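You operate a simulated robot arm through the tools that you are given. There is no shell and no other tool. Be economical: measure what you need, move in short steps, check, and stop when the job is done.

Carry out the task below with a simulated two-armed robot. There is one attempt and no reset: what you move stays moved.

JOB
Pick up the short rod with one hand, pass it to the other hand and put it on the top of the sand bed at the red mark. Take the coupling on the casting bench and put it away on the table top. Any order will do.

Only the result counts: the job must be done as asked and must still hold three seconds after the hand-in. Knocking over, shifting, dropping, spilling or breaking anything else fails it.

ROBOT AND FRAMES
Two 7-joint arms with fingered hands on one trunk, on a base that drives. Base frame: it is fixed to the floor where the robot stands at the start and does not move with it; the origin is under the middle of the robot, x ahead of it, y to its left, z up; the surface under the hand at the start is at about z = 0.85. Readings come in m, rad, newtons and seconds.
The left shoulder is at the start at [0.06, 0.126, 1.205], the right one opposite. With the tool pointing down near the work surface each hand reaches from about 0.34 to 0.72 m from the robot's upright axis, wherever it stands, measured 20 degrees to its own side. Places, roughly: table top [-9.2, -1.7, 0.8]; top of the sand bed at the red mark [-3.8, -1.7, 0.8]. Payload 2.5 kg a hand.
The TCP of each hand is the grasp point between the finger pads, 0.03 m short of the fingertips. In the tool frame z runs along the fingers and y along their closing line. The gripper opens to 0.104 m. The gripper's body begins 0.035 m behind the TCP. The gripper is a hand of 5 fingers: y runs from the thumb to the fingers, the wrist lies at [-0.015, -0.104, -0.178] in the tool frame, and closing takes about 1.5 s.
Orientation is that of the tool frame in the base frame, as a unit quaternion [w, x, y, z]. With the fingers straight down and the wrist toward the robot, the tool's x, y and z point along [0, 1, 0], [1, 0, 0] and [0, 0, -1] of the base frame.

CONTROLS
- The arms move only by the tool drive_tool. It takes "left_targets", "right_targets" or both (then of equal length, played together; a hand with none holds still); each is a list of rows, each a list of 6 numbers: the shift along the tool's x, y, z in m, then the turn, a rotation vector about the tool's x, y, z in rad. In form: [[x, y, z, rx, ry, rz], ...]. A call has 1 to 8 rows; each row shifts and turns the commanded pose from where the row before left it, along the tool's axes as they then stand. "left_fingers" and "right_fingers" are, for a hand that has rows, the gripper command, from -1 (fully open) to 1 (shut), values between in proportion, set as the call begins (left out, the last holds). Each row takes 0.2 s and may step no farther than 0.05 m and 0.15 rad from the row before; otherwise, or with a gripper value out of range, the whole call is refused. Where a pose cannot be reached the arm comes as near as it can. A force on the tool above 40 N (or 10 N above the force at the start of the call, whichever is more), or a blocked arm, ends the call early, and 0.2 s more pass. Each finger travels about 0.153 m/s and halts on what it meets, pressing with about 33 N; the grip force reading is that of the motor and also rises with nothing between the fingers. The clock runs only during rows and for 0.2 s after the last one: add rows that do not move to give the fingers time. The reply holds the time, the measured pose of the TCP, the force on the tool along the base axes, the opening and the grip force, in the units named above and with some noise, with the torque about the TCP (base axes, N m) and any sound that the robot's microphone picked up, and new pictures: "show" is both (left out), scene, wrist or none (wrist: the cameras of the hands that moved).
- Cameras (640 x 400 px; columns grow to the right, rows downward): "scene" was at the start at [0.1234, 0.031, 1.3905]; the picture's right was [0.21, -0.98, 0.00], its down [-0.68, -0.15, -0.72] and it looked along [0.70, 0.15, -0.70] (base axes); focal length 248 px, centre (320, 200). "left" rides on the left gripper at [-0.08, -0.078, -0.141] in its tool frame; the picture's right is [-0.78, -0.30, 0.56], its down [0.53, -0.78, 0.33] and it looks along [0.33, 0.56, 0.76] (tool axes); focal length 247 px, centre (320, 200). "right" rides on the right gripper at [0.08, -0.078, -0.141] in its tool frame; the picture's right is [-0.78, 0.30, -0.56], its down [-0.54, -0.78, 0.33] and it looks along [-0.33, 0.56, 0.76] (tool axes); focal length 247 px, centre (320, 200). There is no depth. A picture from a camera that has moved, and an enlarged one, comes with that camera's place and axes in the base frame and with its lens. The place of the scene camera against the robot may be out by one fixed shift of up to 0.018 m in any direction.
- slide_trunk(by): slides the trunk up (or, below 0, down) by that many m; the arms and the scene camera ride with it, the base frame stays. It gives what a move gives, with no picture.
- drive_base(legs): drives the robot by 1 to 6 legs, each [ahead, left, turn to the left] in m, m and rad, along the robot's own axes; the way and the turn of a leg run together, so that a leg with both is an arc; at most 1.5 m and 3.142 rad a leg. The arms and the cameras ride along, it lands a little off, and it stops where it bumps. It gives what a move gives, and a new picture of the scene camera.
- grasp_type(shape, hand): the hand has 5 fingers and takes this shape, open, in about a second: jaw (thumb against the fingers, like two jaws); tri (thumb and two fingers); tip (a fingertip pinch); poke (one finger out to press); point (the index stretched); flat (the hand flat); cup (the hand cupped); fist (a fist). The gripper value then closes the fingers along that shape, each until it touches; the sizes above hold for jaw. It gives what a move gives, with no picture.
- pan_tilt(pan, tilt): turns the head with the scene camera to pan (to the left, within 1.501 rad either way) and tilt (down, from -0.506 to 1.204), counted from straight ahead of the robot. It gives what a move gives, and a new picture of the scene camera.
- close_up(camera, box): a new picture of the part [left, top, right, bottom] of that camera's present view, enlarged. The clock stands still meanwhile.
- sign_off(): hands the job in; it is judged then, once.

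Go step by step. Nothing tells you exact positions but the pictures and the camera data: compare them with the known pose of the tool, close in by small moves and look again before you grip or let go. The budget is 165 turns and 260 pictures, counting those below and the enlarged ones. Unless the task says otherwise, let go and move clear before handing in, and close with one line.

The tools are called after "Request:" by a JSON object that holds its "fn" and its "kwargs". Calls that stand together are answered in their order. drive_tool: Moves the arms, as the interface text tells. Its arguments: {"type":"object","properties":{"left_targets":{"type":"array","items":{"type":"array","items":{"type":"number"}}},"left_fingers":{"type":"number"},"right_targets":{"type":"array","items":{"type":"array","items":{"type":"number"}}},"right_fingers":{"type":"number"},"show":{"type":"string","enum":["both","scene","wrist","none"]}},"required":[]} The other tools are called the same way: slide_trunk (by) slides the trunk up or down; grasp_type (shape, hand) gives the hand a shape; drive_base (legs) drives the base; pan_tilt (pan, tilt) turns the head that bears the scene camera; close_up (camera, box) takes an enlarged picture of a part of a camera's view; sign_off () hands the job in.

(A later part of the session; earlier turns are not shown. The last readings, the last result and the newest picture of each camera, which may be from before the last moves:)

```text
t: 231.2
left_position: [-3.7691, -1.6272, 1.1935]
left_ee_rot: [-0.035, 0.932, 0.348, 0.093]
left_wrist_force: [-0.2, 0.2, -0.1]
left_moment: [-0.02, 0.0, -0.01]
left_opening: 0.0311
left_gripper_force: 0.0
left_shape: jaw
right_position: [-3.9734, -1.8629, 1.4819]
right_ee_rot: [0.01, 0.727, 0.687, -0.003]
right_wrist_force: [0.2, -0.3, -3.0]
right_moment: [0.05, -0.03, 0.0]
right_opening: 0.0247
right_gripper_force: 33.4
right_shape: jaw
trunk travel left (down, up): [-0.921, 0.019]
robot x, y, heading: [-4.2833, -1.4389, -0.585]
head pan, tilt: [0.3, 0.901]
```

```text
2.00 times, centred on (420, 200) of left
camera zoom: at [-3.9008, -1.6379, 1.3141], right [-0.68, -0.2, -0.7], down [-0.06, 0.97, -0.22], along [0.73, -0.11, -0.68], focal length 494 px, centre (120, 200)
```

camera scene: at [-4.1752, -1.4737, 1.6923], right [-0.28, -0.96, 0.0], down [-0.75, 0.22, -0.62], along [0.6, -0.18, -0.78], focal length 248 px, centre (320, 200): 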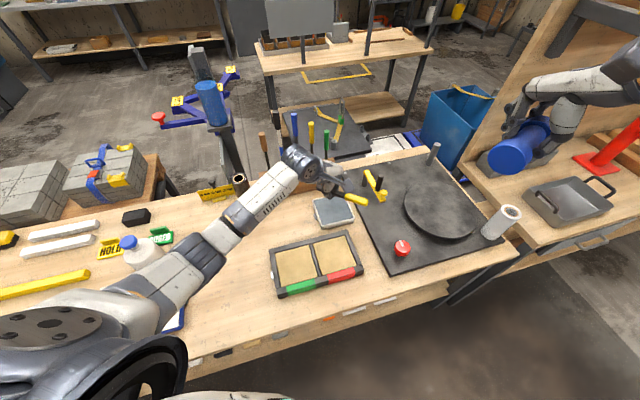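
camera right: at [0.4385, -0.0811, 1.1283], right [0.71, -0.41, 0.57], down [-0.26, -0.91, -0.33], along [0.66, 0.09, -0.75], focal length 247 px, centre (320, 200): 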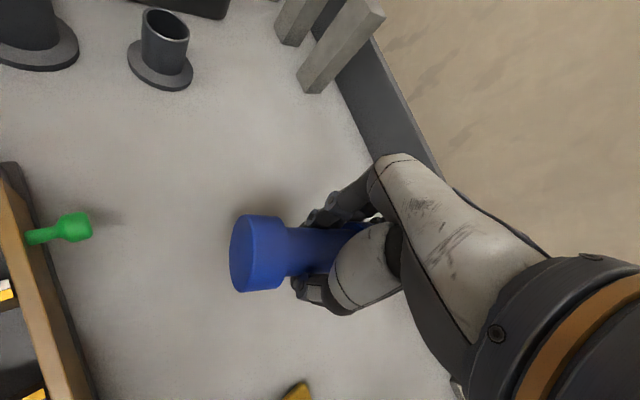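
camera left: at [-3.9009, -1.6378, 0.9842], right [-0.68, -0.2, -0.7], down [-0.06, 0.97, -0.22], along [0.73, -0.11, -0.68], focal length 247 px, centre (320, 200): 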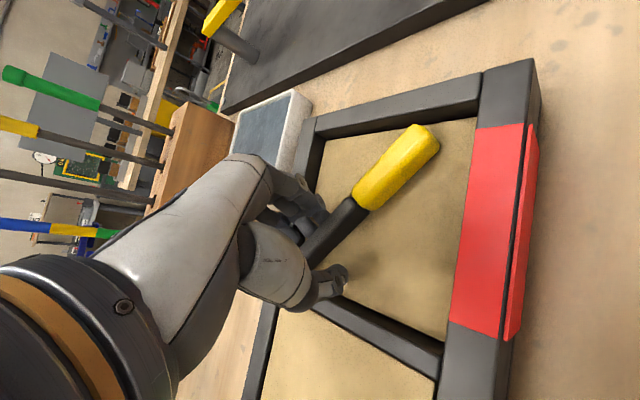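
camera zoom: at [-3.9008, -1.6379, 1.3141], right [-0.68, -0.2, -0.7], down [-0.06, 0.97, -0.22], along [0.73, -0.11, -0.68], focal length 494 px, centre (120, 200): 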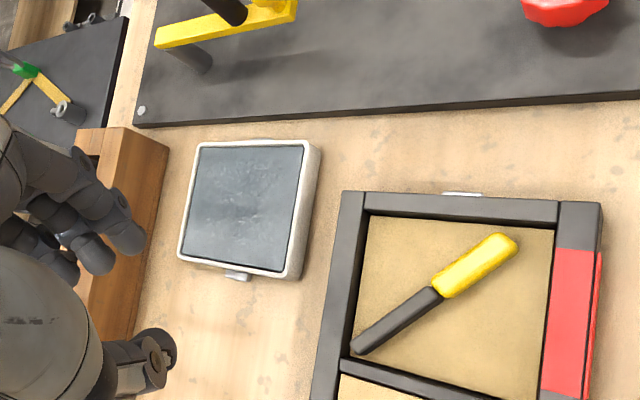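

Rod is lying fully on the sand in the red compartment. Retract the left hand, back out, and turn toward the table.

Request:
{"fn": "drive_tool", "kwargs": {"left_targets": [[0, 0, -0.04, 0, -0.1, 0], [0, 0, -0.04, 0, -0.1, 0], [0, -0.02, -0.045, 0, 0, -0.1], [0, -0.02, -0.045, 0, 0, -0.1], [0.01, -0.03, -0.035, 0, 0, -0.1], [0.03, -0.035, 0, 0, 0, -0.1], [0.03, -0.035, 0, 0, 0, -0.1]], "show": "none"}}

Request:
{"fn": "drive_base", "kwargs": {"legs": [[-0.4, -0.3, 0], [0, 0, -1.28], [0, 0, -1.28]]}}

Request:
{"fn": "pan_tilt", "kwargs": {"pan": 0, "tilt": 0.35}}

```text
t: 232.8
left_position: [-3.8595, -1.4939, 1.3982]
left_ee_rot: [0.001, 0.821, 0.571, 0.0]
left_wrist_force: [0.3, 0.1, -0.9]
left_moment: [0.03, -0.04, -0.03]
left_opening: 0.031
left_gripper_force: 0.1
left_shape: jaw
right_position: [-3.9755, -1.8625, 1.4824]
right_ee_rot: [0.009, 0.727, 0.687, -0.004]
right_wrist_force: [-1.6, 0.4, -2.8]
right_moment: [0.0, -0.02, 0.01]
right_opening: 0.0244
right_gripper_force: 32.6
right_shape: jaw
trunk travel left (down, up): [-0.921, 0.019]
robot x, y, heading: [-4.2824, -1.4467, -0.589]
head pan, tilt: [0.3, 0.901]
```

```text
t: 242.2
left_position: [-5.1703, -1.6631, 1.3971]
left_ee_rot: [0.001, 0.776, -0.63, 0.001]
left_wrist_force: [0.5, 0.3, 0.1]
left_moment: [0.02, 0.01, -0.01]
left_opening: 0.0311
left_gripper_force: 0.1
left_shape: jaw
right_position: [-5.2704, -1.2899, 1.482]
right_ee_rot: [-0.001, 0.862, -0.507, -0.011]
right_wrist_force: [-0.4, 0.2, -3.7]
right_moment: [-0.01, 0.08, -0.02]
right_opening: 0.0241
right_gripper_force: 32.9
right_shape: jaw
trunk travel left (down, up): [-0.921, 0.019]
robot x, y, heading: [-4.7804, -1.479, 3.118]
head pan, tilt: [0.3, 0.901]
camera scene: at [-4.8924, -1.4846, 1.7013], right [-0.27, 0.96, 0.0], down [0.75, 0.21, -0.62], along [-0.6, -0.17, -0.78], focal length 248 px, centre (320, 200)
```

scene: 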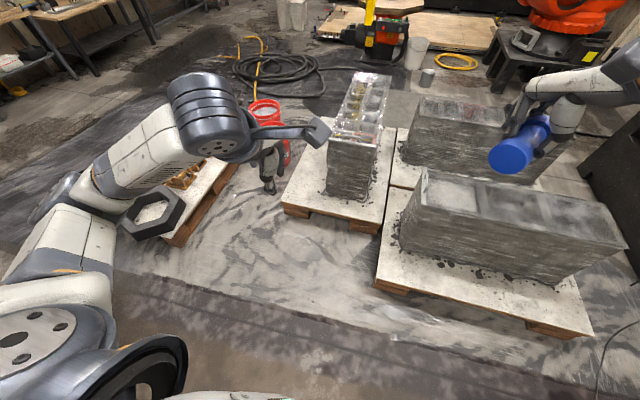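

```text
t: 243.2
left_position: [-5.1694, -1.6628, 1.3979]
left_ee_rot: [0.0, 0.777, -0.63, 0.0]
left_wrist_force: [1.1, -1.1, 0.5]
left_moment: [-0.04, 0.01, 0.0]
left_opening: 0.0311
left_gripper_force: 0.0
left_shape: jaw
right_position: [-5.2714, -1.2918, 1.4812]
right_ee_rot: [-0.002, 0.862, -0.507, -0.01]
right_wrist_force: [0.7, 0.1, -3.8]
right_moment: [-0.04, 0.03, -0.01]
right_opening: 0.0243
right_gripper_force: 32.5
right_shape: jaw
trunk travel left (down, up): [-0.921, 0.019]
robot x, y, heading: [-4.7839, -1.4779, 3.116]
head pan, tilt: [0.0, 0.351]
camera scene: at [-4.9129, -1.4619, 1.7487], right [0.02, 1.0, 0.0], down [0.34, -0.01, -0.94], along [-0.94, 0.02, -0.34], focal length 248 px, centre (320, 200)
```

scene: 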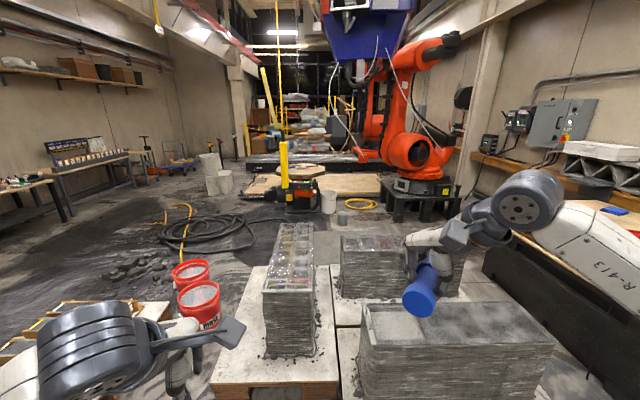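

The direct way to the table is blocked by slab pallets. Looking for a route.

Request:
{"fn": "close_up", "kwargs": {"camera": "scene", "box": [100, 140, 340, 290]}}

Request:
{"fn": "close_up", "kwargs": {"camera": "scene", "box": [300, 140, 540, 290]}}

Request:
{"fn": "pan_tilt", "kwargs": {"pan": 0.7, "tilt": 0.5}}

Request:
{"fn": "pan_tilt", "kwargs": {"pan": -0.8, "tilt": 0.6}}

```text
2.67 times, centred on (220, 215) of scene
camera zoom: at [-4.9129, -1.4619, 1.7487], right [0.02, 1.0, 0.0], down [0.34, -0.01, -0.94], along [-0.94, 0.02, -0.34], focal length 660 px, centre (587, 160)
```

zoom: 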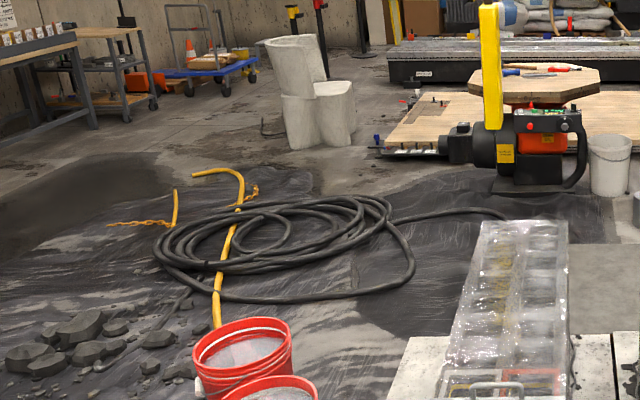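

```text
2.67 times, centred on (420, 215) of scene
camera zoom: at [-4.9129, -1.4619, 1.7487], right [0.02, 1.0, 0.0], down [0.34, -0.01, -0.94], along [-0.94, 0.02, -0.34], focal length 660 px, centre (53, 160)
```

zoom: 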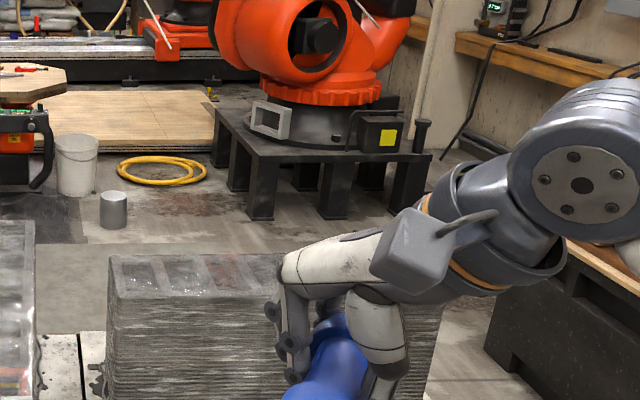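

```text
t: 244.2
left_position: [-5.1711, -1.6634, 1.3974]
left_ee_rot: [0.0, 0.776, -0.63, 0.0]
left_wrist_force: [0.4, -0.7, 1.0]
left_moment: [0.0, 0.0, -0.01]
left_opening: 0.0312
left_gripper_force: 0.0
left_shape: jaw
right_position: [-5.2714, -1.2905, 1.4812]
right_ee_rot: [-0.001, 0.862, -0.507, -0.01]
right_wrist_force: [0.3, 0.8, -2.5]
right_moment: [-0.06, 0.05, 0.01]
right_opening: 0.0242
right_gripper_force: 33.2
right_shape: jaw
trunk travel left (down, up): [-0.921, 0.019]
robot x, y, heading: [-4.7811, -1.4773, 3.124]
head pan, tilt: [0.7, 0.499]
camera scene: at [-4.8908, -1.5208, 1.7352], right [-0.63, 0.78, 0.0], down [0.37, 0.3, -0.88], along [-0.68, -0.55, -0.48], focal length 248 px, centre (320, 200)
```

scene: 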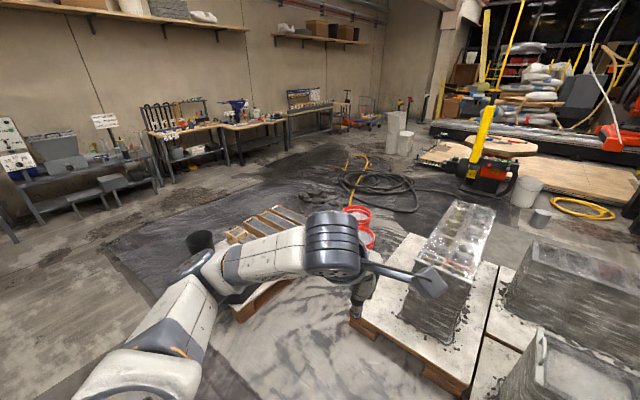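

```text
t: 245.8
left_position: [-5.1712, -1.6632, 1.3972]
left_ee_rot: [0.0, 0.777, -0.63, 0.0]
left_wrist_force: [-0.4, 0.4, -0.5]
left_moment: [0.0, -0.01, -0.03]
left_opening: 0.031
left_gripper_force: 0.1
left_shape: jaw
right_position: [-5.2704, -1.2904, 1.4817]
right_ee_rot: [0.0, 0.862, -0.507, -0.01]
right_wrist_force: [0.6, 0.1, -4.1]
right_moment: [-0.04, 0.03, 0.03]
right_opening: 0.0242
right_gripper_force: 33.6
right_shape: jaw
trunk travel left (down, up): [-0.921, 0.019]
robot x, y, heading: [-4.7813, -1.4808, 3.118]
head pan, tilt: [-0.799, 0.6]
camera scene: at [-4.8801, -1.3992, 1.726], right [0.73, 0.68, 0.0], down [0.39, -0.41, -0.82], along [-0.56, 0.6, -0.57], focal length 248 px, centre (320, 200)
```

scene: 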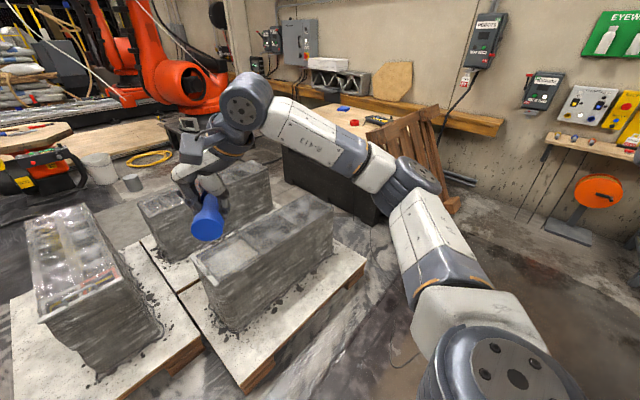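

Plan: go around the mould pallet on the south side (y≈−4.6) and look again from there.

Request:
{"fn": "drive_base", "kwargs": {"legs": [[0, 0, 1.57], [1.5, 0, 0], [1.5, 0, 0], [0, 0, -1.57]]}}

Request:
{"fn": "pan_tilt", "kwargs": {"pan": -0.2, "tilt": 0.4}}

```text
t: 268.1
left_position: [-5.1011, -4.7021, 1.3968]
left_ee_rot: [0.001, 0.788, -0.616, -0.001]
left_wrist_force: [0.1, 0.7, -0.5]
left_moment: [0.04, 0.02, 0.01]
left_opening: 0.0311
left_gripper_force: 0.0
left_shape: jaw
right_position: [-5.2135, -4.3343, 1.481]
right_ee_rot: [0.0, 0.871, -0.492, -0.011]
right_wrist_force: [-0.1, -0.4, -2.9]
right_moment: [-0.04, 0.01, -0.01]
right_opening: 0.0239
right_gripper_force: 33.1
right_shape: jaw
trunk travel left (down, up): [-0.921, 0.019]
robot x, y, heading: [-4.7197, -4.5065, -3.128]
head pan, tilt: [-0.799, 0.6]
camera scene: at [-4.8197, -4.4285, 1.726], right [0.71, 0.71, 0.0], down [0.4, -0.4, -0.82], along [-0.58, 0.58, -0.57], focal length 248 px, centre (320, 200)
```

scene: 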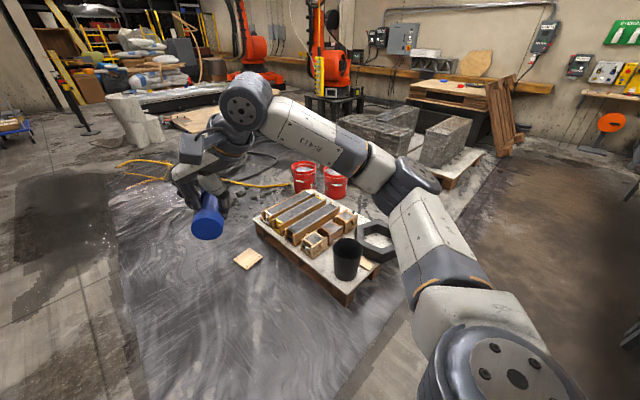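

```text
t: 269.1
left_position: [-5.1017, -4.7024, 1.3961]
left_ee_rot: [0.0, 0.788, -0.616, -0.001]
left_wrist_force: [-0.2, 0.3, 0.4]
left_moment: [-0.01, 0.01, -0.01]
left_opening: 0.0312
left_gripper_force: 0.1
left_shape: jaw
right_position: [-5.2124, -4.3338, 1.4813]
right_ee_rot: [-0.001, 0.871, -0.492, -0.011]
right_wrist_force: [0.1, 0.5, -2.9]
right_moment: [-0.03, 0.02, -0.01]
right_opening: 0.0241
right_gripper_force: 33.1
right_shape: jaw
trunk travel left (down, up): [-0.921, 0.019]
robot x, y, heading: [-4.7191, -4.5054, -3.126]
head pan, tilt: [-0.201, 0.4]
camera scene: at [-4.8483, -4.4736, 1.7442], right [0.19, 0.98, 0.0], down [0.38, -0.07, -0.92], along [-0.9, 0.17, -0.39], focal length 248 px, centre (320, 200)
```

scene: 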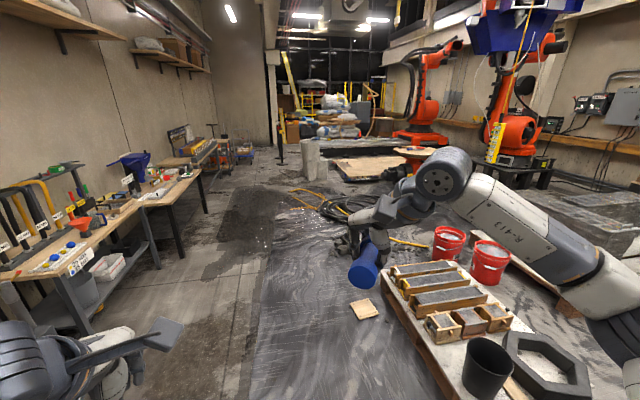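

Corridor is open along the south benches. Advance west.

Request:
{"fn": "drive_base", "kwargs": {"legs": [[1.2, 0.15, 0], [1.2, 0, 0]]}}

Request:
{"fn": "pan_tilt", "kwargs": {"pan": -0.6, "tilt": 0.4}}

Request:
{"fn": "close_up", "kwargs": {"camera": "scene", "box": [140, 100, 400, 262]}}

```text
t: 280.8
left_position: [-7.4749, -4.8869, 1.3984]
left_ee_rot: [0.001, 0.792, -0.611, 0.0]
left_wrist_force: [-0.1, -1.1, -0.3]
left_moment: [0.05, -0.01, -0.01]
left_opening: 0.0313
left_gripper_force: 0.1
left_shape: jaw
right_position: [-7.5917, -4.5214, 1.4815]
right_ee_rot: [-0.001, 0.874, -0.485, -0.011]
right_wrist_force: [-0.4, -0.1, -3.1]
right_moment: [-0.02, -0.01, 0.04]
right_opening: 0.0237
right_gripper_force: 32.5
right_shape: jaw
trunk travel left (down, up): [-0.921, 0.019]
robot x, y, heading: [-7.0945, -4.683, -3.113]
head pan, tilt: [-0.201, 0.4]
camera scene: at [-7.2247, -4.6557, 1.7443], right [0.17, 0.98, 0.0], down [0.38, -0.07, -0.92], along [-0.91, 0.16, -0.39], focal length 248 px, centre (320, 200)
```

scene: 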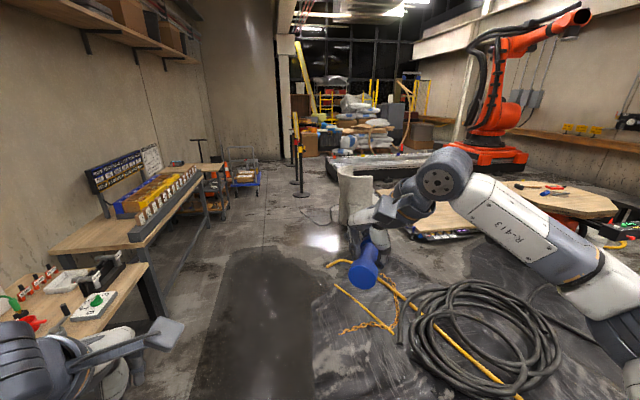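

```text
t: 281.7
left_position: [-7.4742, -4.8873, 1.3971]
left_ee_rot: [0.001, 0.791, -0.611, -0.001]
left_wrist_force: [0.4, -0.1, 0.4]
left_moment: [0.04, -0.02, -0.02]
left_opening: 0.0312
left_gripper_force: 0.0
left_shape: jaw
right_position: [-7.5912, -4.5215, 1.4808]
right_ee_rot: [-0.002, 0.874, -0.485, -0.01]
right_wrist_force: [-1.0, 0.0, -3.4]
right_moment: [0.02, -0.02, 0.01]
right_opening: 0.0236
right_gripper_force: 32.4
right_shape: jaw
trunk travel left (down, up): [-0.921, 0.019]
robot x, y, heading: [-7.0946, -4.6876, -3.115]
head pan, tilt: [-0.6, 0.4]
camera scene: at [-7.2113, -4.6216, 1.7443], right [0.54, 0.84, 0.0], down [0.33, -0.21, -0.92], along [-0.77, 0.5, -0.39], focal length 248 px, centre (320, 200)
```

scene: 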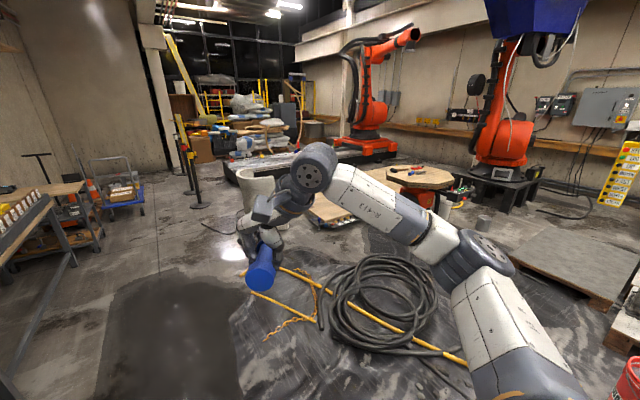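

```text
2.46 times, centred on (270, 181) of scene
camera zoom: at [-7.2113, -4.6216, 1.7443], right [0.54, 0.84, 0.0], down [0.33, -0.21, -0.92], along [-0.77, 0.5, -0.39], focal length 610 px, centre (443, 247)
```

zoom: 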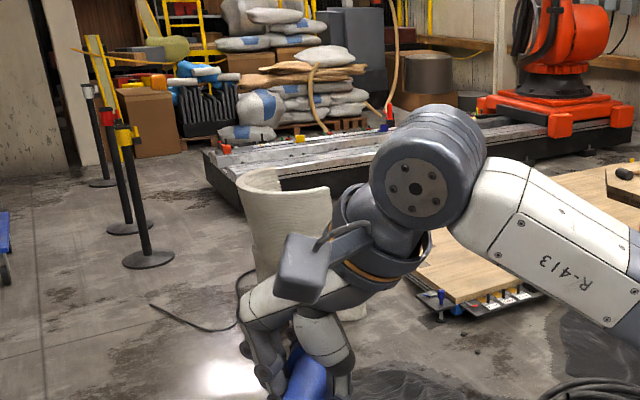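

A route exists: west along y≈−4.75 to x≈−9.85, then north past the hose end to the table's south side.

Request:
{"fn": "drive_base", "kwargs": {"legs": [[1.4, 0, 0], [1.35, 0, 0], [0, 0, -1.58]]}}

Request:
{"fn": "pan_tilt", "kwargs": {"pan": 0, "tilt": 0.55}}

```text
t: 298.9
left_position: [-10.0661, -4.4375, 1.3973]
left_ee_rot: [0.0, -0.145, 0.989, 0.001]
left_wrist_force: [0.1, 0.8, 0.3]
left_moment: [0.01, -0.01, -0.01]
left_opening: 0.0311
left_gripper_force: 0.1
left_shape: jaw
right_position: [-9.7026, -4.3065, 1.481]
right_ee_rot: [0.008, -0.291, 0.957, 0.007]
right_wrist_force: [-0.1, 0.4, -3.4]
right_moment: [-0.01, 0.0, 0.01]
right_opening: 0.0233
right_gripper_force: 33.1
right_shape: jaw
trunk travel left (down, up): [-0.921, 0.019]
robot x, y, heading: [-9.8496, -4.8057, 1.63]
head pan, tilt: [-0.6, 0.4]
camera scene: at [-9.8018, -4.6749, 1.7443], right [0.86, -0.51, 0.0], down [-0.2, -0.33, -0.92], along [0.47, 0.79, -0.39], focal length 248 px, centre (320, 200)
```

scene: 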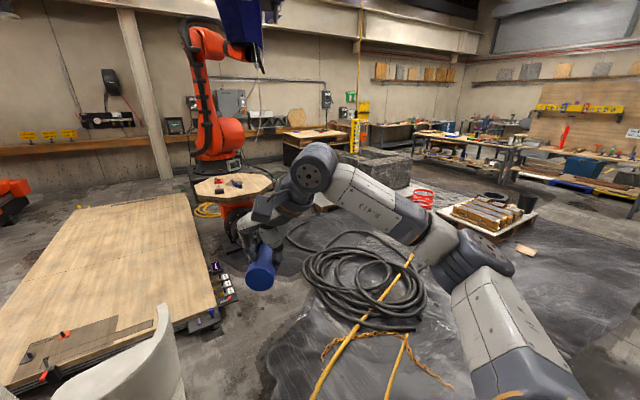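

```text
t: 299.9
left_position: [-10.0649, -4.4375, 1.3978]
left_ee_rot: [0.0, -0.146, 0.989, 0.002]
left_wrist_force: [-0.7, 0.0, 0.4]
left_moment: [0.01, 0.02, -0.01]
left_opening: 0.0313
left_gripper_force: 0.2
left_shape: jaw
right_position: [-9.7025, -4.3067, 1.4823]
right_ee_rot: [0.008, -0.291, 0.957, 0.007]
right_wrist_force: [-0.4, -0.2, -2.4]
right_moment: [0.01, 0.02, 0.0]
right_opening: 0.0235
right_gripper_force: 32.6
right_shape: jaw
trunk travel left (down, up): [-0.921, 0.019]
robot x, y, heading: [-9.8486, -4.8113, 1.634]
head pan, tilt: [0.0, 0.55]
camera scene: at [-9.8547, -4.6648, 1.7306], right [1.0, 0.06, 0.0], down [0.03, -0.52, -0.85], along [-0.05, 0.85, -0.52], focal length 248 px, centre (320, 200)
```

scene: 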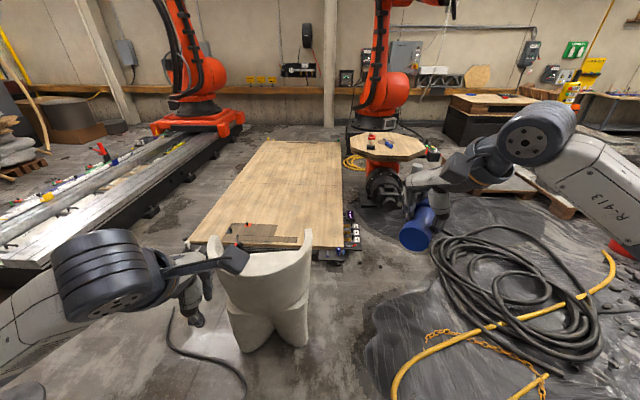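

There's a gap of ~0.53 m between the concrete cylinders and the yellow hose. Let me look down to judge my base width.

Request:
{"fn": "pan_tilt", "kwargs": {"pan": -0.6, "tilt": 1.2}}

Request:
{"fn": "pan_tilt", "kwargs": {"pan": 0.3, "tilt": 1.2}}

```text
t: 300.9
left_position: [-10.0661, -4.4375, 1.3966]
left_ee_rot: [0.0, -0.145, 0.989, 0.001]
left_wrist_force: [-0.1, 0.6, 0.8]
left_moment: [0.0, 0.03, 0.0]
left_opening: 0.0311
left_gripper_force: 0.0
left_shape: jaw
right_position: [-9.7019, -4.3083, 1.4805]
right_ee_rot: [0.007, -0.292, 0.956, 0.006]
right_wrist_force: [-0.3, -0.1, -3.4]
right_moment: [0.01, 0.07, 0.01]
right_opening: 0.0237
right_gripper_force: 32.8
right_shape: jaw
trunk travel left (down, up): [-0.921, 0.019]
robot x, y, heading: [-9.8516, -4.8082, 1.627]
head pan, tilt: [-0.6, 1.201]
camera scene: at [-9.8206, -4.7063, 1.6815], right [0.86, -0.51, 0.0], down [-0.48, -0.8, -0.36], along [0.19, 0.31, -0.93], focal length 248 px, centre (320, 200)
```

scene: 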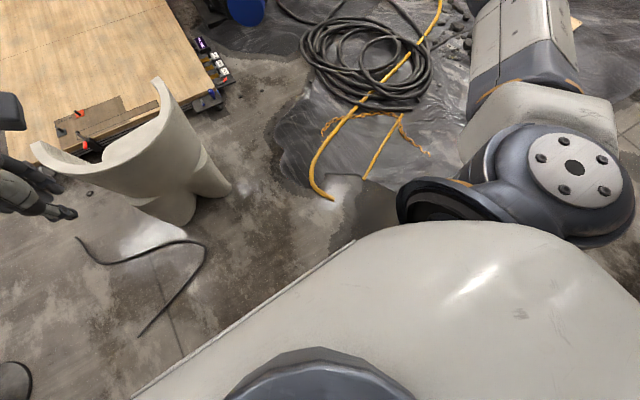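

```text
t: 302.1
left_position: [-10.0661, -4.437, 1.3972]
left_ee_rot: [0.0, -0.146, 0.989, 0.001]
left_wrist_force: [0.7, -0.7, 0.0]
left_moment: [0.03, 0.0, 0.0]
left_opening: 0.0312
left_gripper_force: 0.1
left_shape: jaw
right_position: [-9.7031, -4.3066, 1.4818]
right_ee_rot: [0.008, -0.292, 0.956, 0.006]
right_wrist_force: [0.3, -0.1, -3.3]
right_moment: [0.01, 0.0, 0.03]
right_opening: 0.0236
right_gripper_force: 32.5
right_shape: jaw
trunk travel left (down, up): [-0.921, 0.019]
robot x, y, heading: [-9.8502, -4.8107, 1.637]
head pan, tilt: [0.3, 1.201]
camera scene: at [-9.869, -4.7021, 1.6814], right [0.94, 0.35, 0.0], down [0.33, -0.87, -0.36], along [-0.13, 0.34, -0.93], focal length 248 px, centre (320, 200)
```

scene: 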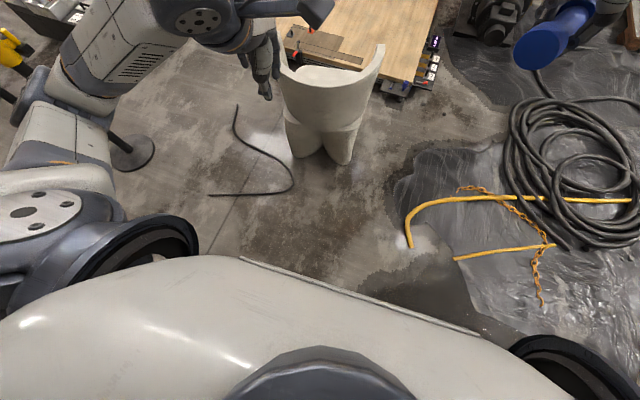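

Half-width up to ~0.3 m fits. Drive the dog-leg between cylinders and hose toward the table's south side.

Request:
{"fn": "drive_base", "kwargs": {"legs": [[0, 0, -0.065], [0.66, -0.13, 0], [0.5, -0.09, 0], [0.5, -0.3, 0]]}}

Request:
{"fn": "pan_tilt", "kwargs": {"pan": -0.1, "tilt": 0.9}}

```text
t: 311.7
left_position: [-9.4995, -2.7818, 1.3974]
left_ee_rot: [0.0, -0.109, 0.994, 0.001]
left_wrist_force: [-0.1, -0.1, 0.5]
left_moment: [-0.01, -0.02, -0.05]
left_opening: 0.0309
left_gripper_force: 0.1
left_shape: jaw
right_position: [-9.1279, -2.6803, 1.4813]
right_ee_rot: [0.008, -0.256, 0.967, 0.008]
right_wrist_force: [0.2, -0.2, -2.9]
right_moment: [0.0, 0.04, 0.01]
right_opening: 0.0233
right_gripper_force: 32.8
right_shape: jaw
trunk travel left (down, up): [-0.921, 0.019]
robot x, y, heading: [-9.31, -3.1705, 1.557]
head pan, tilt: [0.3, 1.201]
camera scene: at [-9.3237, -3.061, 1.6815], right [0.96, 0.28, 0.0], down [0.26, -0.89, -0.36], along [-0.1, 0.35, -0.93], focal length 248 px, centre (320, 200)
```

scene: 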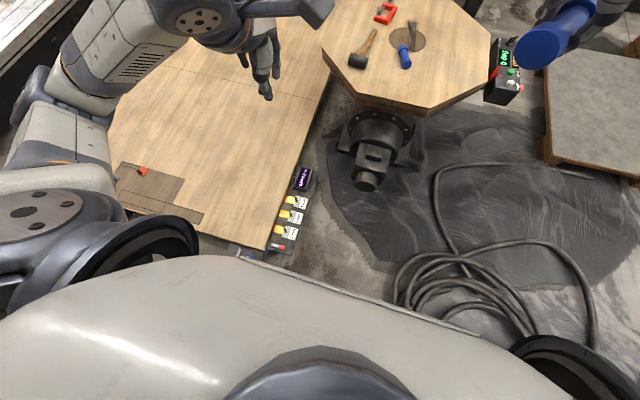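

```text
t: 312.6
left_position: [-9.4987, -2.7815, 1.3971]
left_ee_rot: [0.0, -0.108, 0.994, 0.0]
left_wrist_force: [0.4, -0.6, 0.6]
left_moment: [0.04, -0.01, 0.01]
left_opening: 0.0311
left_gripper_force: 0.0
left_shape: jaw
right_position: [-9.1276, -2.6795, 1.4808]
right_ee_rot: [0.008, -0.255, 0.967, 0.006]
right_wrist_force: [0.6, 0.0, -3.3]
right_moment: [0.03, 0.03, 0.0]
right_opening: 0.0234
right_gripper_force: 32.4
right_shape: jaw
trunk travel left (down, up): [-0.921, 0.019]
robot x, y, heading: [-9.3105, -3.1702, 1.557]
head pan, tilt: [-0.099, 0.901]
camera scene: at [-9.2995, -3.0396, 1.7012], right [0.99, -0.11, 0.0], down [-0.09, -0.78, -0.62], along [0.07, 0.62, -0.78], focal length 248 px, centre (320, 200)
```

scene: 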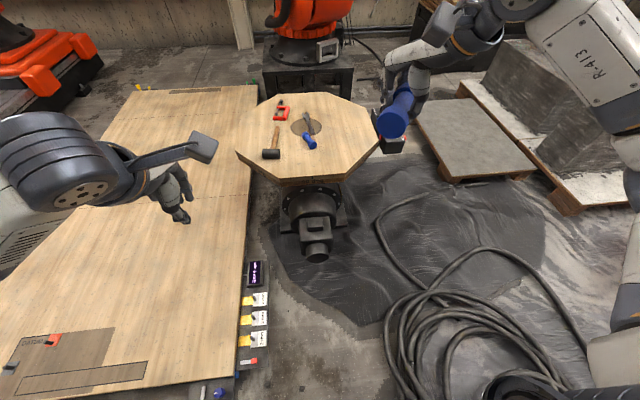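

The table is ahead with tools on it; a free spot is at about (−9.10,−2.05). Move closer.

Request:
{"fn": "drive_base", "kwargs": {"legs": [[0.42, -0.08, 0]]}}

Request:
{"fn": "close_up", "kwargs": {"camera": "right", "box": [0, 0, 640, 400]}}

```text
t: 315.2
left_position: [-9.4106, -2.3593, 1.398]
left_ee_rot: [0.0, -0.105, 0.994, 0.001]
left_wrist_force: [-0.1, 0.6, -0.2]
left_moment: [0.0, -0.02, 0.02]
left_opening: 0.0312
left_gripper_force: 0.0
left_shape: jaw
right_position: [-9.0391, -2.2599, 1.4827]
right_ee_rot: [0.008, -0.252, 0.968, 0.006]
right_wrist_force: [-0.1, 0.8, -3.4]
right_moment: [0.01, 0.03, 0.0]
right_opening: 0.0235
right_gripper_force: 32.8
right_shape: jaw
trunk travel left (down, up): [-0.921, 0.019]
robot x, y, heading: [-9.2225, -2.7446, 1.551]
head pan, tilt: [-0.099, 0.901]
camera scene: at [-9.2127, -2.6182, 1.7013], right [0.99, -0.12, 0.0], down [-0.09, -0.78, -0.62], along [0.07, 0.62, -0.78], focal length 248 px, centre (320, 200)
```

scene: 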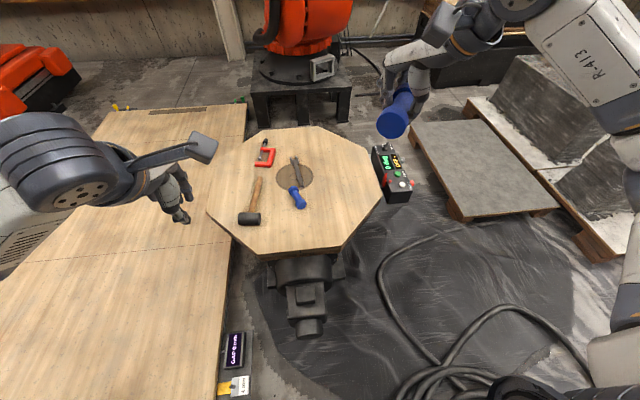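

```text
1.00 times, centred on (320, 200) of right (not enlarged: the box is as wide or as high as the picture)
camera zoom: at [-9.073, -2.3697, 1.6208], right [0.53, 0.63, 0.57], down [0.85, -0.41, -0.33], along [0.03, 0.66, -0.75], focal length 247 px, centre (320, 200)
```

zoom: 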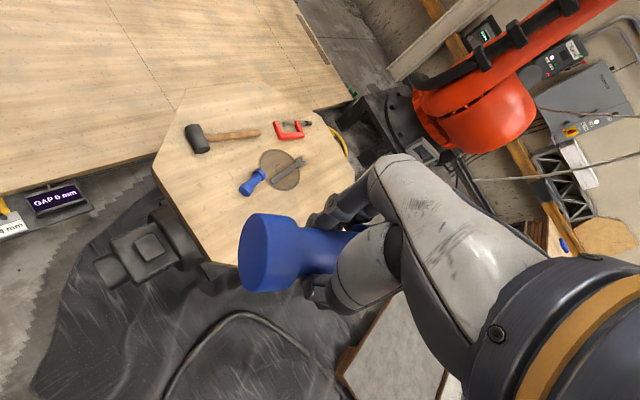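

Move 9 cm closer, then extend the right hand over the free spot and lower it with the arm.

Request:
{"fn": "drive_base", "kwargs": {"legs": [[0.09, 0, 0]]}}

Request:
{"fn": "drive_tool", "kwargs": {"right_targets": [[0, 0, 0.02, 0, 0, 0.1], [0, 0, 0.04, 0, 0, 0.1], [0, 0.03, 0.03, 0, 0, 0], [0, 0.03, 0.03, 0, 0, 0], [0, 0.03, 0.03, 0, 0, 0], [0, 0.03, 0.03, 0, 0, 0], [0, 0.03, 0.03, 0, 0, 0]], "show": "both"}}

```text
t: 316.3
left_position: [-9.4079, -2.271, 1.3973]
left_ee_rot: [-0.001, -0.103, 0.995, 0.001]
left_wrist_force: [-0.7, 0.2, 0.4]
left_moment: [-0.01, -0.02, 0.04]
left_opening: 0.031
left_gripper_force: 0.0
left_shape: jaw
right_position: [-9.0361, -2.1702, 1.4823]
right_ee_rot: [0.009, -0.252, 0.968, 0.007]
right_wrist_force: [-0.1, -0.3, -3.2]
right_moment: [-0.02, 0.02, -0.01]
right_opening: 0.0236
right_gripper_force: 33.2
right_shape: jaw
trunk travel left (down, up): [-0.921, 0.019]
robot x, y, heading: [-9.225, -2.6543, 1.547]
head pan, tilt: [-0.099, 0.901]
camera scene: at [-9.2106, -2.5289, 1.7013], right [0.99, -0.12, 0.0], down [-0.1, -0.78, -0.62], along [0.08, 0.62, -0.78], focal length 248 px, centre (320, 200)
```

scene: 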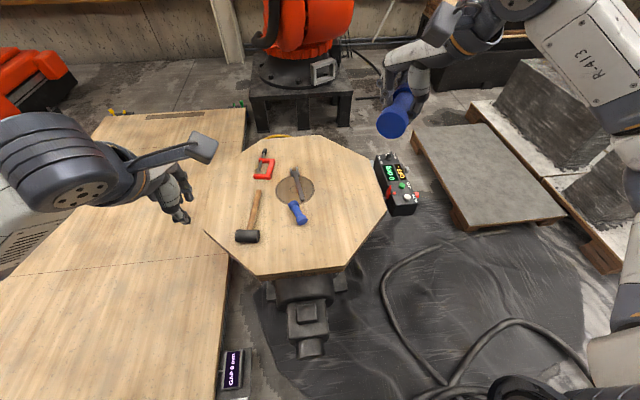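

```text
t: 317.9
left_position: [-9.4094, -2.2689, 1.3964]
left_ee_rot: [0.0, -0.104, 0.995, 0.001]
left_wrist_force: [-0.6, -0.8, -0.1]
left_moment: [-0.02, 0.0, -0.02]
left_opening: 0.031
left_gripper_force: 0.0
left_shape: jaw
right_position: [-9.0787, -2.0233, 1.2739]
right_ee_rot: [0.008, -0.154, 0.988, 0.007]
right_wrist_force: [0.4, 0.5, -2.8]
right_moment: [-0.01, 0.02, -0.01]
right_opening: 0.0233
right_gripper_force: 33.1
right_shape: jaw
trunk travel left (down, up): [-0.921, 0.019]
robot x, y, heading: [-9.227, -2.6573, 1.548]
head pan, tilt: [-0.099, 0.901]
camera scene: at [-9.2114, -2.5276, 1.7012], right [0.99, -0.12, 0.0], down [-0.09, -0.78, -0.62], along [0.08, 0.62, -0.78], focal length 248 px, centre (320, 200)
camera right: at [-9.1338, -2.1254, 1.4129], right [0.64, 0.51, 0.57], down [0.75, -0.57, -0.33], along [0.16, 0.64, -0.75], focal length 247 px, centre (320, 200)
```

scene: 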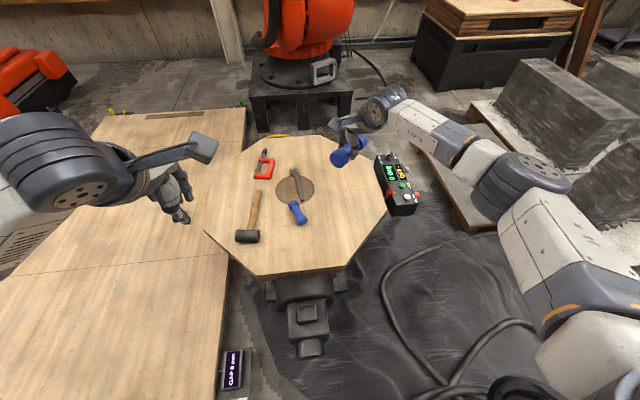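
right: 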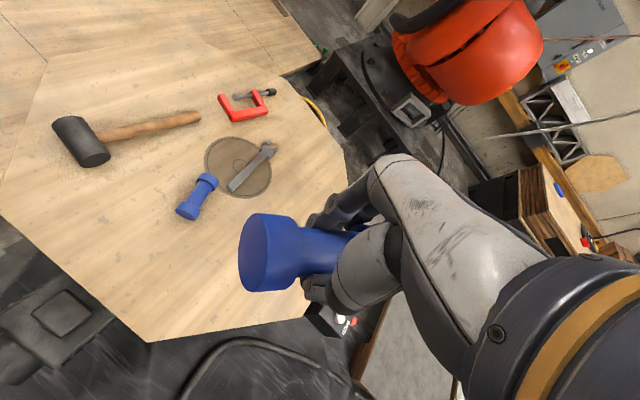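

Shift slightly inward, then lower with the trunk.

Request:
{"fn": "drive_tool", "kwargs": {"right_targets": [[0.004, 0.013, 0.02, 0, 0, 0], [0.004, 0.014, 0.02, 0, 0, 0]], "show": "none"}}

Request:
{"fn": "slide_trunk", "kwargs": {"by": -0.31}}

Request:
{"fn": "close_up", "kwargs": {"camera": "right", "box": [0, 0, 640, 400]}}

Request:
{"fn": "close_up", "kwargs": {"camera": "scene", "box": [160, 80, 480, 280]}}

```text
t: 318.5
left_position: [-9.4071, -2.2698, 1.3976]
left_ee_rot: [0.0, -0.104, 0.995, 0.001]
left_wrist_force: [0.1, 0.3, -0.7]
left_moment: [-0.01, -0.01, -0.03]
left_opening: 0.031
left_gripper_force: 0.2
left_shape: jaw
right_position: [-9.089, -2.0065, 1.2441]
right_ee_rot: [0.008, -0.153, 0.988, 0.007]
right_wrist_force: [-0.2, 0.7, -3.3]
right_moment: [0.02, 0.03, -0.01]
right_opening: 0.0234
right_gripper_force: 33.3
right_shape: jaw
right hand out of reach, approached as far as the arm can: row 2
trunk travel left (down, up): [-0.921, 0.019]
robot x, y, heading: [-9.2238, -2.6586, 1.547]
head pan, tilt: [-0.099, 0.901]
```

```text
t: 321.6
left_position: [-9.4081, -2.2698, 1.0864]
left_ee_rot: [0.0, -0.103, 0.995, 0.001]
left_wrist_force: [0.3, 0.1, 0.1]
left_moment: [0.02, -0.01, -0.01]
left_opening: 0.0311
left_gripper_force: 0.0
left_shape: jaw
right_position: [-9.0874, -2.0067, 0.9331]
right_ee_rot: [0.008, -0.152, 0.988, 0.007]
right_wrist_force: [-0.4, -0.2, -3.6]
right_moment: [0.0, 0.02, 0.03]
right_opening: 0.023
right_gripper_force: 33.0
right_shape: jaw
trunk travel left (down, up): [-0.611, 0.329]
robot x, y, heading: [-9.2224, -2.6562, 1.551]
head pan, tilt: [-0.099, 0.901]
```

```text
1.00 times, centred on (320, 200) of right (not enlarged: the box is as wide or as high as the picture)
camera zoom: at [-9.144, -2.1077, 1.073], right [0.64, 0.51, 0.57], down [0.75, -0.57, -0.33], along [0.16, 0.64, -0.75], focal length 247 px, centre (320, 200)
```

zoom: 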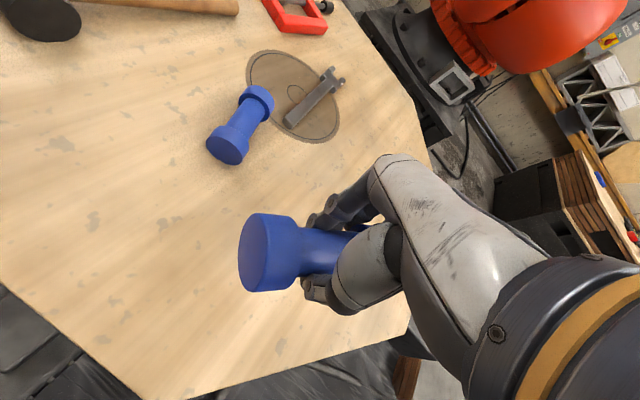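

```text
2.00 times, centred on (320, 180) of scene
camera zoom: at [-9.2106, -2.529, 1.3913], right [0.99, -0.12, 0.0], down [-0.09, -0.78, -0.62], along [0.08, 0.62, -0.78], focal length 495 px, centre (320, 240)
```

zoom: 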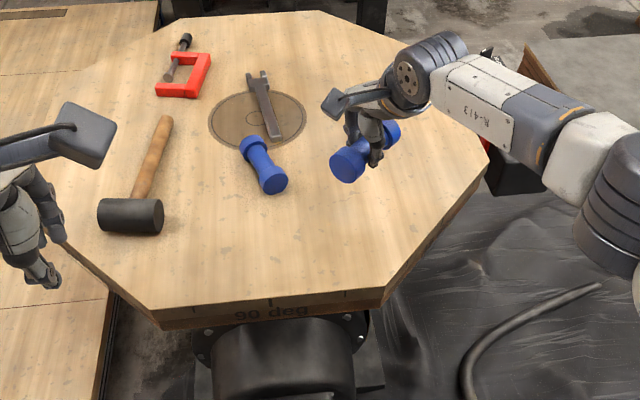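

Another identical coupling already lies on the table — ours is the bench one; keep clear of it. Lower in small steps watching the force.

Request:
{"fn": "slide_trunk", "kwargs": {"by": -0.055}}

Request:
{"fn": "close_up", "kwargs": {"camera": "scene", "box": [260, 100, 420, 200]}}

Request:
{"fn": "close_up", "kwargs": {"camera": "right", "box": [120, 130, 440, 330]}}

```text
t: 322.6
left_position: [-9.408, -2.2697, 1.032]
left_ee_rot: [-0.001, -0.104, 0.995, 0.001]
left_wrist_force: [-0.2, 1.0, -0.2]
left_moment: [0.01, 0.05, 0.01]
left_opening: 0.0314
left_gripper_force: 0.0
left_shape: jaw
right_position: [-9.0888, -2.0068, 0.8791]
right_ee_rot: [0.007, -0.153, 0.988, 0.008]
right_wrist_force: [0.3, -0.1, -2.5]
right_moment: [-0.01, 0.03, -0.01]
right_opening: 0.0236
right_gripper_force: 32.8
right_shape: jaw
trunk travel left (down, up): [-0.556, 0.384]
robot x, y, heading: [-9.2246, -2.6574, 1.548]
head pan, tilt: [-0.099, 0.901]
```

```text
4.00 times, centred on (340, 150) of scene
camera zoom: at [-9.2106, -2.5291, 1.3363], right [0.99, -0.12, 0.0], down [-0.09, -0.78, -0.62], along [0.08, 0.62, -0.78], focal length 991 px, centre (240, 400)
```

zoom: 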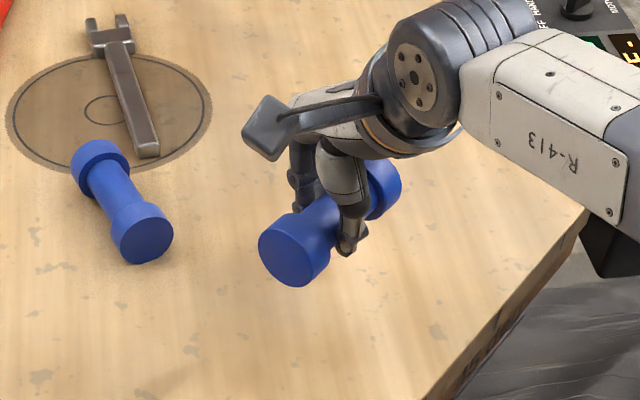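

```text
2.00 times, centred on (280, 230) of right
camera zoom: at [-9.144, -2.1078, 1.0181], right [0.64, 0.51, 0.57], down [0.75, -0.57, -0.33], along [0.16, 0.64, -0.75], focal length 494 px, centre (400, 140)
```

zoom: 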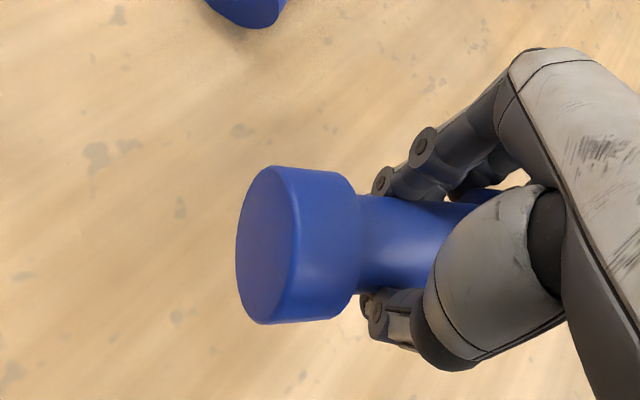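

Request:
{"fn": "slide_trunk", "kwargs": {"by": -0.02}}

Request:
{"fn": "slide_trunk", "kwargs": {"by": -0.01}}

Request:
{"fn": "close_up", "kwargs": {"camera": "scene", "box": [260, 100, 420, 200]}}

```text
t: 323.2
left_position: [-9.4076, -2.2707, 1.0127]
left_ee_rot: [0.0, -0.104, 0.995, 0.001]
left_wrist_force: [0.1, -0.7, -1.0]
left_moment: [-0.02, 0.02, 0.03]
left_opening: 0.0311
left_gripper_force: 0.0
left_shape: jaw
right_position: [-9.0895, -2.0064, 0.859]
right_ee_rot: [0.008, -0.153, 0.988, 0.007]
right_wrist_force: [-0.2, 1.2, -2.3]
right_moment: [0.05, 0.0, -0.01]
right_opening: 0.0235
right_gripper_force: 33.1
right_shape: jaw
trunk travel left (down, up): [-0.536, 0.404]
robot x, y, heading: [-9.2214, -2.6576, 1.548]
head pan, tilt: [-0.099, 0.901]
```

```text
t: 323.8
left_position: [-9.4082, -2.2723, 1.0033]
left_ee_rot: [0.0, -0.104, 0.995, 0.001]
left_wrist_force: [0.5, 0.3, 0.3]
left_moment: [-0.01, 0.0, 0.02]
left_opening: 0.0309
left_gripper_force: 0.1
left_shape: jaw
right_position: [-9.0886, -2.0071, 0.8487]
right_ee_rot: [0.007, -0.154, 0.988, 0.007]
right_wrist_force: [0.5, -0.5, -3.3]
right_moment: [0.0, 0.02, 0.0]
right_opening: 0.0233
right_gripper_force: 33.5
right_shape: jaw
trunk travel left (down, up): [-0.526, 0.414]
robot x, y, heading: [-9.2208, -2.6569, 1.549]
head pan, tilt: [-0.099, 0.901]
```

```text
4.00 times, centred on (340, 150) of scene
camera zoom: at [-9.2106, -2.529, 1.3062], right [0.99, -0.12, 0.0], down [-0.09, -0.78, -0.62], along [0.08, 0.62, -0.78], focal length 991 px, centre (240, 400)
```

zoom: 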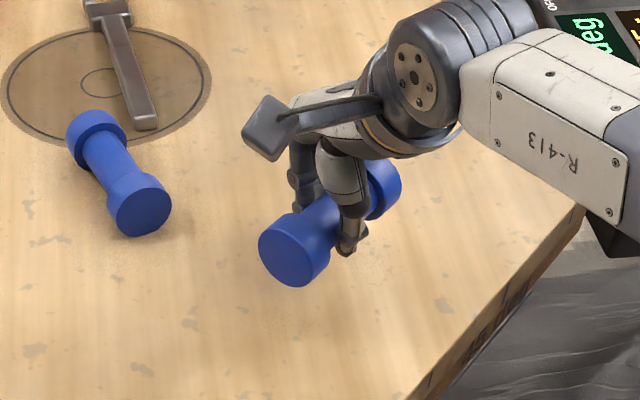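

Still in the air; the table is lower than assumed (~0.74). Continue down.

Request:
{"fn": "slide_trunk", "kwargs": {"by": -0.03}}

Request:
{"fn": "slide_trunk", "kwargs": {"by": -0.012}}

Request:
{"fn": "close_up", "kwargs": {"camera": "scene", "box": [260, 100, 420, 200]}}

```text
t: 324.6
left_position: [-9.4084, -2.2709, 0.9724]
left_ee_rot: [0.0, -0.104, 0.995, 0.002]
left_wrist_force: [-1.0, 0.0, 0.3]
left_moment: [0.01, -0.01, -0.01]
left_opening: 0.0312
left_gripper_force: 0.1
left_shape: jaw
right_position: [-9.0883, -2.007, 0.8191]
right_ee_rot: [0.008, -0.154, 0.988, 0.007]
right_wrist_force: [0.0, 0.1, -3.3]
right_moment: [0.01, 0.03, 0.01]
right_opening: 0.0236
right_gripper_force: 32.9
right_shape: jaw
trunk travel left (down, up): [-0.496, 0.444]
robot x, y, heading: [-9.2246, -2.6558, 1.551]
head pan, tilt: [-0.099, 0.901]
```

```text
t: 325.1
left_position: [-9.4087, -2.2707, 0.9598]
left_ee_rot: [0.0, -0.104, 0.995, 0.001]
left_wrist_force: [-0.3, 0.1, 0.6]
left_moment: [-0.02, 0.0, 0.01]
left_opening: 0.0312
left_gripper_force: 0.1
left_shape: jaw
right_position: [-9.088, -2.0071, 0.8077]
right_ee_rot: [0.008, -0.153, 0.988, 0.007]
right_wrist_force: [0.5, -0.4, -3.0]
right_moment: [0.0, 0.05, -0.03]
right_opening: 0.0236
right_gripper_force: 33.2
right_shape: jaw
trunk travel left (down, up): [-0.484, 0.456]
robot x, y, heading: [-9.2228, -2.6585, 1.549]
head pan, tilt: [-0.099, 0.901]
```

```text
4.00 times, centred on (340, 150) of scene
camera zoom: at [-9.2106, -2.5291, 1.2642], right [0.99, -0.12, 0.0], down [-0.09, -0.78, -0.62], along [0.08, 0.62, -0.78], focal length 991 px, centre (240, 400)
```

zoom: 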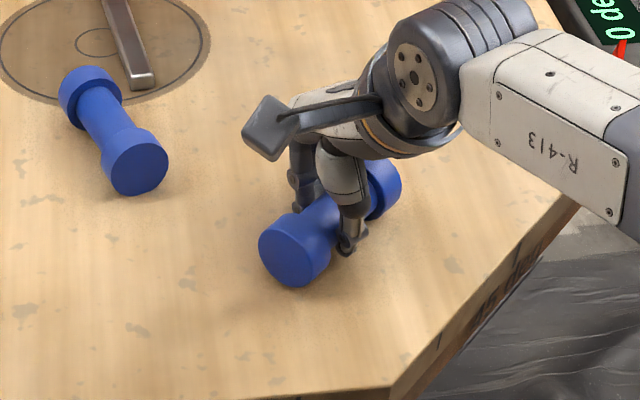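

Request:
{"fn": "slide_trunk", "kwargs": {"by": -0.008}}

Request:
{"fn": "slide_trunk", "kwargs": {"by": -0.007}}

Request:
{"fn": "close_up", "kwargs": {"camera": "scene", "box": [300, 120, 380, 190]}}

```text
t: 325.7
left_position: [-9.4084, -2.2708, 0.9521]
left_ee_rot: [0.0, -0.103, 0.995, 0.002]
left_wrist_force: [0.8, 0.2, -0.4]
left_moment: [0.0, 0.01, 0.04]
left_opening: 0.0311
left_gripper_force: 0.0
left_shape: jaw
right_position: [-9.0899, -2.0066, 0.8029]
right_ee_rot: [0.008, -0.152, 0.988, 0.011]
right_wrist_force: [0.1, -0.4, 8.4]
right_moment: [0.07, -0.22, -0.08]
right_opening: 0.0235
right_gripper_force: 32.8
right_shape: jaw
trunk travel left (down, up): [-0.476, 0.464]
robot x, y, heading: [-9.227, -2.6578, 1.545]
head pan, tilt: [-0.099, 0.901]
```

```text
t: 326.3
left_position: [-9.4087, -2.2727, 0.9465]
left_ee_rot: [0.0, -0.102, 0.995, 0.003]
left_wrist_force: [-0.8, -0.1, 0.3]
left_moment: [0.0, -0.04, 0.0]
left_opening: 0.0312
left_gripper_force: 0.1
left_shape: jaw
right_position: [-9.0898, -2.0056, 0.8028]
right_ee_rot: [0.007, -0.153, 0.988, 0.016]
right_wrist_force: [2.0, -3.4, 32.8]
right_moment: [-0.08, -0.17, -0.16]
right_opening: 0.0243
right_gripper_force: 32.9
right_shape: jaw
trunk travel left (down, up): [-0.469, 0.471]
robot x, y, heading: [-9.2233, -2.6615, 1.548]
head pan, tilt: [-0.099, 0.901]
```

```text
5.71 times, centred on (340, 155) of scene
camera zoom: at [-9.2113, -2.5329, 1.2501], right [0.99, -0.12, 0.0], down [-0.09, -0.78, -0.62], along [0.08, 0.62, -0.78], focal length 1415 px, centre (206, 457)
```

zoom: 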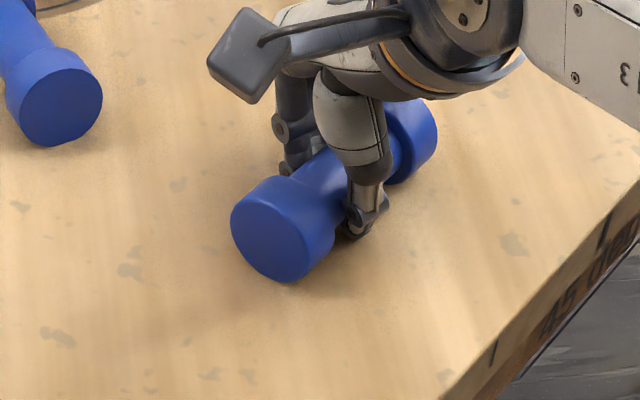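

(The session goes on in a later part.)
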